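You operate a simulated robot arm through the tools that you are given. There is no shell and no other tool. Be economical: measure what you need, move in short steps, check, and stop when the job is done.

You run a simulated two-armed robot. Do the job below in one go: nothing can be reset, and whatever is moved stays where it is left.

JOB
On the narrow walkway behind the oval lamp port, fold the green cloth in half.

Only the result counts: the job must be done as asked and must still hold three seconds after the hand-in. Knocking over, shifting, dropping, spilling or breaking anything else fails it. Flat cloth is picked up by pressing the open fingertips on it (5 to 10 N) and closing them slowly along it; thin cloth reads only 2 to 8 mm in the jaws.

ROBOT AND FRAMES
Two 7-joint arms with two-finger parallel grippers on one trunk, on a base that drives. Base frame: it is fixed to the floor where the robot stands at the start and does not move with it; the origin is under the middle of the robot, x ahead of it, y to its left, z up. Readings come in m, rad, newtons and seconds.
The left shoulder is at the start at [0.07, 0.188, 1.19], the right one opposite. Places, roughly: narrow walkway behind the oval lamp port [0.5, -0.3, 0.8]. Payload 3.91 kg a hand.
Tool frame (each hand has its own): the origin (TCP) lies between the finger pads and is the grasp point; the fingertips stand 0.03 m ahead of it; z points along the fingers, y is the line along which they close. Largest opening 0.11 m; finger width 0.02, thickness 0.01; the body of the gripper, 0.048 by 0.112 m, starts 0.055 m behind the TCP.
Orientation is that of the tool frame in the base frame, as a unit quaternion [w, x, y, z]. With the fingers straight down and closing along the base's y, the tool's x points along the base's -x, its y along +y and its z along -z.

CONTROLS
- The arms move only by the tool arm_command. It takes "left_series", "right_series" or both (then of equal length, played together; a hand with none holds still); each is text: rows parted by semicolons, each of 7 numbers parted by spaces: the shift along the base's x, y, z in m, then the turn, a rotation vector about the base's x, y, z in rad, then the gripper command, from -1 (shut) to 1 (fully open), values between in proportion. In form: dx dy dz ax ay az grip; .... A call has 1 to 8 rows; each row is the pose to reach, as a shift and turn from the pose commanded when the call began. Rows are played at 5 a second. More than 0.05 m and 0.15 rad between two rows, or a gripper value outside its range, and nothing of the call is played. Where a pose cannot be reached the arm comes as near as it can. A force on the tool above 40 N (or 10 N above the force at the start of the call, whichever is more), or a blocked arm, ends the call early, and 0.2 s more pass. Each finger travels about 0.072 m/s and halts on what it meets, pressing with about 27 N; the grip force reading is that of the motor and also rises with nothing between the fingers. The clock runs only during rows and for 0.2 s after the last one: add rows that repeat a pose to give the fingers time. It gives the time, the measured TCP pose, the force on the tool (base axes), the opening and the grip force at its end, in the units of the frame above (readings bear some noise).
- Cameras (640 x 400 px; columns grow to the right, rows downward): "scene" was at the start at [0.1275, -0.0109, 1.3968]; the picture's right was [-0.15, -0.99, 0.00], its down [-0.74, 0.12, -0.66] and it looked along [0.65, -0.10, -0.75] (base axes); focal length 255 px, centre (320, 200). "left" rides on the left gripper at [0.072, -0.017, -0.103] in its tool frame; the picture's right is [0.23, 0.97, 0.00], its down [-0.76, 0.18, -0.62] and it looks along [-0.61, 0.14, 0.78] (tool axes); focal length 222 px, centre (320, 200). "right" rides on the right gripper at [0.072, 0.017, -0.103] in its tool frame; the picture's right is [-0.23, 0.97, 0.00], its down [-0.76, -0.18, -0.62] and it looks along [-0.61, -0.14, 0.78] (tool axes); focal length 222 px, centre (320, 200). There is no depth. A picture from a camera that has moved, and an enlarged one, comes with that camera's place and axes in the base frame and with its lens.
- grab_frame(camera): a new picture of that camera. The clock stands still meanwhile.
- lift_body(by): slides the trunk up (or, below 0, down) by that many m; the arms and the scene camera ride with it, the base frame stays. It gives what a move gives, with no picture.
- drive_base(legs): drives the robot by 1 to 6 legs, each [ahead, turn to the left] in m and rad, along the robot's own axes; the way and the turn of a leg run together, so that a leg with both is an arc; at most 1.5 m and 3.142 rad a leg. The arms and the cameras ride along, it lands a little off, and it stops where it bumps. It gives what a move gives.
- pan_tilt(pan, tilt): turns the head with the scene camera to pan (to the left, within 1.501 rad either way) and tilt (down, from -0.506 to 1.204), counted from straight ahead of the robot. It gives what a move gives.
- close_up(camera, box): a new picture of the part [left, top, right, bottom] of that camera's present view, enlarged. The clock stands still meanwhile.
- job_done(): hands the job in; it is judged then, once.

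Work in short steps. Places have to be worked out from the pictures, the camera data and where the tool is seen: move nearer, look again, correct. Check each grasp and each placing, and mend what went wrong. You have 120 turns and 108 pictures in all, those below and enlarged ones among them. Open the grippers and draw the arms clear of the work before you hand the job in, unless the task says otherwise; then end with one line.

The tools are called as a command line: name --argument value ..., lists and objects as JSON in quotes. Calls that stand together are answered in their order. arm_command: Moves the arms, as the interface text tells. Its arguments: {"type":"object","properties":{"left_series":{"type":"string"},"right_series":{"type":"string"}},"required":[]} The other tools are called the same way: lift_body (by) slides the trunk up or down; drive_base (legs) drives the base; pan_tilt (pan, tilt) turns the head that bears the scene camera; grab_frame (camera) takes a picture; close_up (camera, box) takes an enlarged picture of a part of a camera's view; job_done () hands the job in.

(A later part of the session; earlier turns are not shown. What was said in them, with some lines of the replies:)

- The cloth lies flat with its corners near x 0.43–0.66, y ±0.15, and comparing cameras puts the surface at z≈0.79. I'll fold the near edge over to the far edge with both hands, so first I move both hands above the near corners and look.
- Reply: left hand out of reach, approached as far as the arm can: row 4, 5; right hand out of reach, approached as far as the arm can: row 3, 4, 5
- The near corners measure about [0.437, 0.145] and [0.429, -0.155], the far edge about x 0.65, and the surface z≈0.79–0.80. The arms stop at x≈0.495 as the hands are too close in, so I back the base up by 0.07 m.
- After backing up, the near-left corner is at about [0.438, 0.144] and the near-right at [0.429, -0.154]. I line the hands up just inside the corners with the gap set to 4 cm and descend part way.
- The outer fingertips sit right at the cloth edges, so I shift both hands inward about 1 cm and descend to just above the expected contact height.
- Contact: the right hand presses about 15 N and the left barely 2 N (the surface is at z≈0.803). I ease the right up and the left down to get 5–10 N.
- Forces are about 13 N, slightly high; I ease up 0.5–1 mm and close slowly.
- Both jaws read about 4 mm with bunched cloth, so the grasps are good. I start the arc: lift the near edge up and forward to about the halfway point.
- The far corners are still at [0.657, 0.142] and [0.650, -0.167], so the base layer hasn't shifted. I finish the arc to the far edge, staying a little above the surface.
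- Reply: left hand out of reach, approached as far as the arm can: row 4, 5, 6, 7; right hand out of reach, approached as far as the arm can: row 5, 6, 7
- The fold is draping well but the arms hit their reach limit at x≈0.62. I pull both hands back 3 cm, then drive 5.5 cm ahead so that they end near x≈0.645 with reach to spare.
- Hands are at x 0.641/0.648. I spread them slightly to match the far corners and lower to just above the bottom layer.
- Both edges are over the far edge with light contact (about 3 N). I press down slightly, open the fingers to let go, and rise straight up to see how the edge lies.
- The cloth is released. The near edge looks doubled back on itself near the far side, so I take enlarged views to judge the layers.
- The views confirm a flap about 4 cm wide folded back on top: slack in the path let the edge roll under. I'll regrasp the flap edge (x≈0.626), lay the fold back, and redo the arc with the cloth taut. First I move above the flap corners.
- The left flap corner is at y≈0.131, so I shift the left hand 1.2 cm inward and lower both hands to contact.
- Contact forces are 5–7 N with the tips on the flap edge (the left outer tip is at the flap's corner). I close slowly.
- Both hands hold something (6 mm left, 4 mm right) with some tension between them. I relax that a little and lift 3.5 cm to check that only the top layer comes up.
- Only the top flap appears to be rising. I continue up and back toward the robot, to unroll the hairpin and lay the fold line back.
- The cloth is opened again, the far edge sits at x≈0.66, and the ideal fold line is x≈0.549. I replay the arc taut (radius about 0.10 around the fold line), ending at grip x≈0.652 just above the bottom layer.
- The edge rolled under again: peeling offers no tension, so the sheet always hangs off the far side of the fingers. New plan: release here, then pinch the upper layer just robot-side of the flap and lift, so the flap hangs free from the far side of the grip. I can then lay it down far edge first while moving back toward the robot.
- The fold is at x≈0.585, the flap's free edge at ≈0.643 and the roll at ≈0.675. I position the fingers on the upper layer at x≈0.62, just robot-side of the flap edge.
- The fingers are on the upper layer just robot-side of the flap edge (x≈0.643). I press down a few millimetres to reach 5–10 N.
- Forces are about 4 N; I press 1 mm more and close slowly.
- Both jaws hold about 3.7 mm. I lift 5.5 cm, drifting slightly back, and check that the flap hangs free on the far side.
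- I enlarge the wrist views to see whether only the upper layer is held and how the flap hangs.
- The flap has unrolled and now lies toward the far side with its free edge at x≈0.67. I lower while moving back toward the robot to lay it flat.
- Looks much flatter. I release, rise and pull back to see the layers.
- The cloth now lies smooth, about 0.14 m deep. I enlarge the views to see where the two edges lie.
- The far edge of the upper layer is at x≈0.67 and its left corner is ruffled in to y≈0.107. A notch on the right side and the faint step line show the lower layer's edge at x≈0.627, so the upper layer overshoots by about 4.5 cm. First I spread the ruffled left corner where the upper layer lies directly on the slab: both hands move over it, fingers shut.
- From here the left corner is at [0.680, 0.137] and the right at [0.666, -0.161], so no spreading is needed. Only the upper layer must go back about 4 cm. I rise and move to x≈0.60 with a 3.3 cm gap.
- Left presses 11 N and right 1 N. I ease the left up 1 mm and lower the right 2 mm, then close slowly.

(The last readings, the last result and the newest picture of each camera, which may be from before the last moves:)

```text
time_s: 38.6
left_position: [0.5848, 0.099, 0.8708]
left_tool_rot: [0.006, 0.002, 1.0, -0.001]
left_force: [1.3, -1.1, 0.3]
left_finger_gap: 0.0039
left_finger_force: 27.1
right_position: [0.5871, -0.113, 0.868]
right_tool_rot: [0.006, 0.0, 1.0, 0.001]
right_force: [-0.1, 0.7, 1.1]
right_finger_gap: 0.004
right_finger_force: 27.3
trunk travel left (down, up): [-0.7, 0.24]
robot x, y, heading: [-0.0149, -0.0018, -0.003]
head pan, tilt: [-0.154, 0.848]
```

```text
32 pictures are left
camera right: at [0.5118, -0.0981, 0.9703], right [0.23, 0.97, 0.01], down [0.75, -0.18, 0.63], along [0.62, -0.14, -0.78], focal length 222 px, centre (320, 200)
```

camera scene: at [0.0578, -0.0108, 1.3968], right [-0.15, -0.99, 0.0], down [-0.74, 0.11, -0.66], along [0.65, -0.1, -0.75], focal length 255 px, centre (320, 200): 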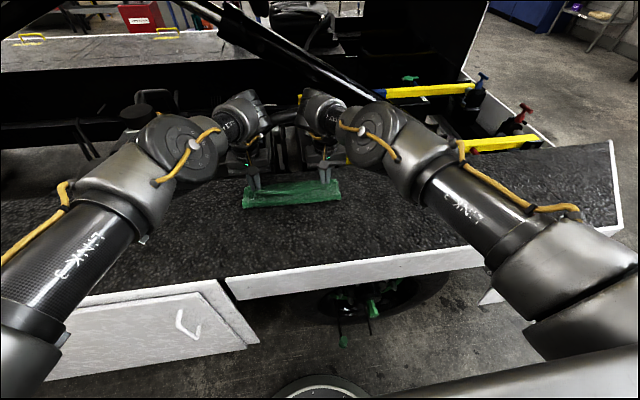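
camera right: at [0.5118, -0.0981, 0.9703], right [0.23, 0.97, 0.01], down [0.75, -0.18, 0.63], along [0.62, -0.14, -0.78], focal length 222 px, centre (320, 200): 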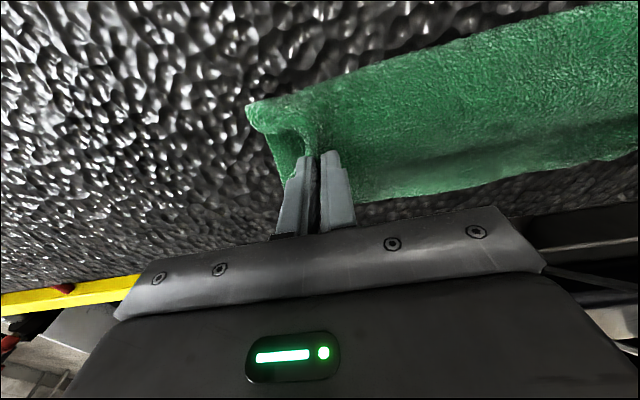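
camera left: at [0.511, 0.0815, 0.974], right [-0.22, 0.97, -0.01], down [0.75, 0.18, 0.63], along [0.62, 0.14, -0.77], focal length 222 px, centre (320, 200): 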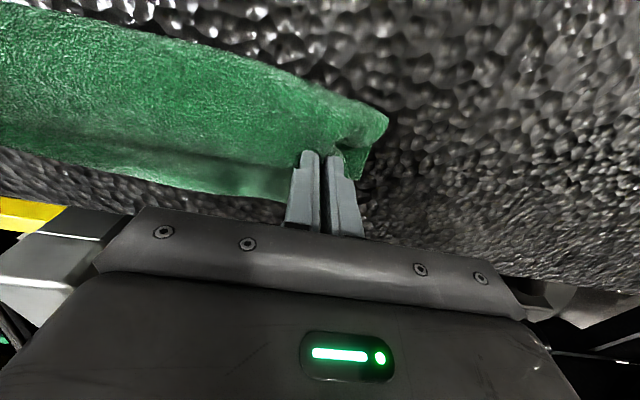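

The upper layer lifts and the fold loop is visible at the right end. I now move back about 3 cm while lowering, and release afterwards.

arm_command --left_series "-0.01 0 0 0 0 0 -1;-0.02 0 -0.004 0 0 0 -1;-0.027 0 -0.012 0 0 0 -1;-0.031 0 -0.022 0 0 0 -1;-0.032 0 -0.029 0 0 0 -1;-0.032 0 -0.029 0 0 0 -1" --right_series "-0.01 0 0 0 0 0 -1;-0.018 0 -0.004 0 0 0 -1;-0.024 0 -0.012 0 0 0 -1;-0.027 0 -0.02 0 0 0 -1;-0.028 0 -0.026 0 0 0 -1;-0.028 0 -0.026 0 0 0 -1"

close_up --camera "right" --box '[220, 60, 640, 240]'

close_up --camera "left" --box '[0, 0, 420, 240]'

```text
time_s: 40.0
left_position: [0.5522, 0.0983, 0.8442]
left_tool_rot: [0.006, 0.001, 1.0, -0.002]
left_force: [0.2, -0.9, 0.3]
left_finger_gap: 0.0037
left_finger_force: 26.6
right_position: [0.5603, -0.1126, 0.8434]
right_tool_rot: [0.006, 0.0, 1.0, 0.002]
right_force: [-0.2, -0.5, 0.9]
right_finger_gap: 0.004
right_finger_force: 27.0
trunk travel left (down, up): [-0.7, 0.24]
robot x, y, heading: [-0.014, -0.0019, 0.004]
head pan, tilt: [-0.154, 0.848]
```

```text
1.52 times, centred on (430, 150) of right
camera zoom: at [0.485, -0.0983, 0.9451], right [0.23, 0.97, 0.01], down [0.75, -0.18, 0.63], along [0.62, -0.14, -0.77], focal length 338 px, centre (152, 276)
```

zoom: 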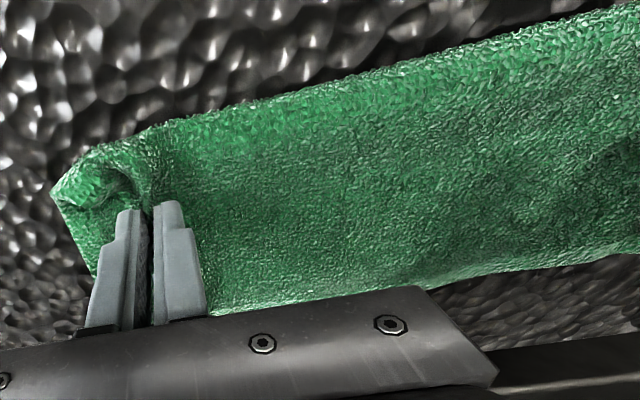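

```text
1.52 times, centred on (210, 120) of left
camera zoom: at [0.4786, 0.0811, 0.9463], right [-0.22, 0.97, -0.01], down [0.75, 0.18, 0.63], along [0.62, 0.14, -0.77], focal length 338 px, centre (488, 322)
```

zoom: 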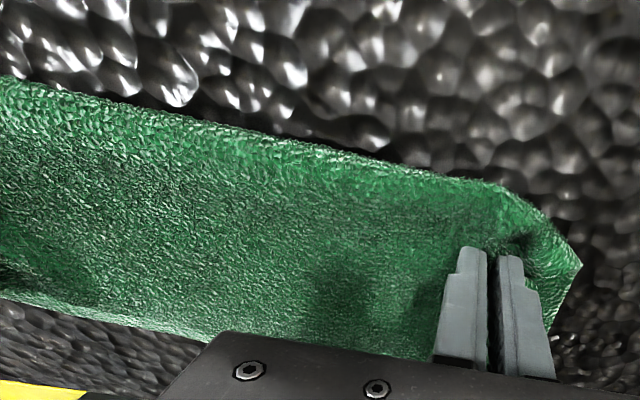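

The visible far edge is now at about x≈0.638, close to the lower layer's edge. I release and back off to inspect.

arm_command --left_series "0 0 -0.003 0 0 0 -1;0 0 -0.003 0 0 0 -0.85;0 0 -0.003 0 0 0 -0.65;0 0 -0.003 0 0 0 -0.55;0 0 0.012 0 0 0 -0.55;0 0.01 0.045 0 0 0 -0.55;0 0.04 0.08 0 0 0 -0.45;0 0.085 0.1 0 0 0 -0.45" --right_series "0 0 -0.003 0 0 0 -1;0 0 -0.003 0 0 0 -0.85;0 0 -0.003 0 0 0 -0.65;0 0 -0.003 0 0 0 -0.55;0 0 0.012 0 0 0 -0.55;0 -0.01 0.045 0 0 0 -0.55;0 -0.04 0.08 0 0 0 -0.45;0 -0.085 0.1 0 0 0 -0.45"

close_up --camera "right" --box '[320, 20, 640, 220]'

close_up --camera "left" --box '[0, 20, 320, 220]'

close_up --camera "scene" --box '[220, 140, 380, 240]'

```text
time_s: 41.8
left_position: [0.5515, 0.1848, 0.9452]
left_tool_rot: [0.008, 0.002, 1.0, -0.001]
left_force: [0.6, -0.3, -0.6]
left_finger_gap: 0.0304
left_finger_force: 0.0
right_position: [0.5573, -0.1976, 0.9436]
right_tool_rot: [0.007, -0.002, 1.0, 0.002]
right_force: [0.3, 0.4, 0.5]
right_finger_gap: 0.03
right_finger_force: 0.1
trunk travel left (down, up): [-0.7, 0.24]
robot x, y, heading: [-0.0159, -0.0015, 0.0]
head pan, tilt: [-0.154, 0.848]
```

```text
2.00 times, centred on (480, 120) of right
camera zoom: at [0.4822, -0.1834, 1.0457], right [0.23, 0.97, 0.01], down [0.75, -0.18, 0.63], along [0.62, -0.14, -0.77], focal length 444 px, centre (0, 360)
```

zoom: 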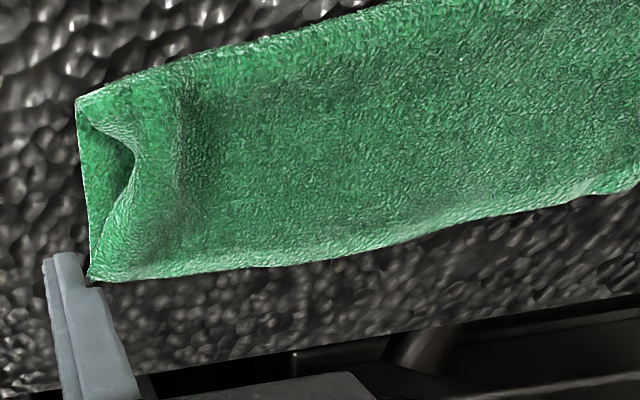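

```text
2.00 times, centred on (160, 120) of left
camera zoom: at [0.477, 0.1688, 1.0477], right [-0.22, 0.97, -0.01], down [0.75, 0.18, 0.63], along [0.62, 0.14, -0.77], focal length 444 px, centre (640, 360)
```

zoom: 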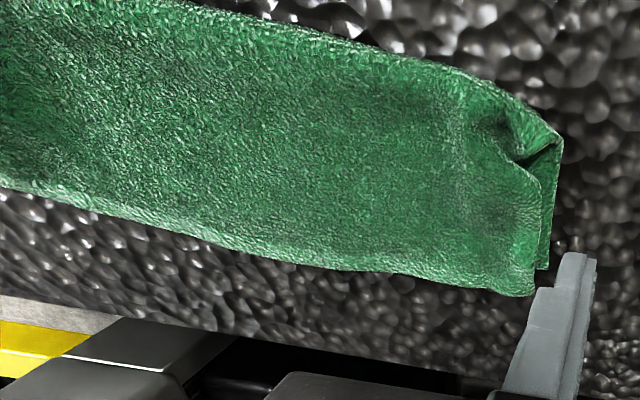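

```text
4.00 times, centred on (300, 190) of scene
camera zoom: at [0.1111, -0.0108, 1.3969], right [-0.15, -0.99, 0.0], down [-0.74, 0.11, -0.66], along [0.65, -0.1, -0.75], focal length 1021 px, centre (400, 240)
```

zoom: 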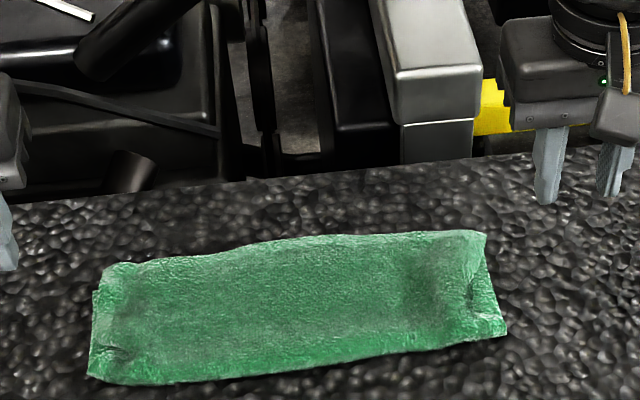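

The cloth is folded with far edges matching within 1–2 cm (upper at [0.632, 0.133], lower at [0.615, 0.141] on the left; coincident on the right), and lies flat. I move the arms further clear and take a last look.

arm_command --left_series "0 0.03 0.03 0 0 0 0;0 0.06 0.06 0 0 0 0.5;0 0.06 0.06 0 0 0 0.5" --right_series "0 -0.03 0.03 0 0 0 0;0 -0.06 0.06 0 0 0 0.5;0 -0.06 0.06 0 0 0 0.5"

close_up --camera "scene" --box '[200, 130, 400, 255]'

grab_frame --camera "scene"

```text
time_s: 42.6
left_position: [0.5526, 0.2449, 1.0042]
left_tool_rot: [0.005, 0.002, 1.0, -0.002]
left_force: [0.4, -0.6, -0.4]
left_finger_gap: 0.0823
left_finger_force: 0.1
right_position: [0.5638, -0.2581, 1.001]
right_tool_rot: [0.005, -0.001, 1.0, 0.002]
right_force: [-0.5, -0.7, -0.3]
right_finger_gap: 0.0824
right_finger_force: 0.0
trunk travel left (down, up): [-0.7, 0.24]
robot x, y, heading: [-0.0117, 0.0011, -0.001]
head pan, tilt: [-0.154, 0.848]
```

```text
3.20 times, centred on (300, 192) of scene
camera zoom: at [0.115, -0.0108, 1.3965], right [-0.15, -0.99, 0.0], down [-0.74, 0.11, -0.66], along [0.65, -0.1, -0.75], focal length 816 px, centre (384, 224)
```

zoom: 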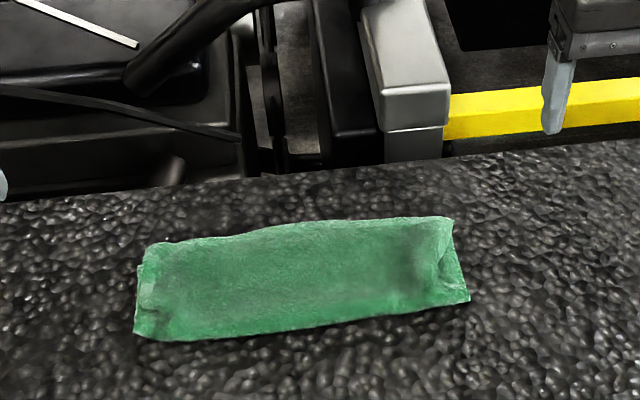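

```text
25 pictures are left
camera scene: at [0.115, -0.0108, 1.3965], right [-0.15, -0.99, 0.0], down [-0.74, 0.11, -0.66], along [0.65, -0.1, -0.75], focal length 255 px, centre (320, 200)
```

scene: 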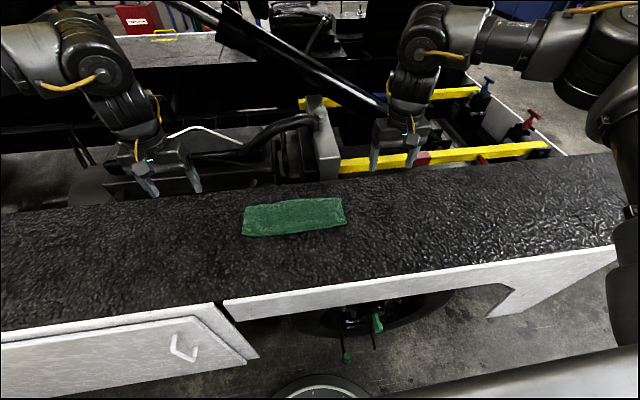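

The cloth lies folded in half on the walkway, nothing else has moved, the grippers are open and the arms are clear. I hand the job in.

job_done

```text
The job is handed in.
```

The green cloth is folded in half on the walkway: its edges meet on the right and are about 2 cm apart at the left end, with a small pucker at each end, and nothing else looks disturbed.
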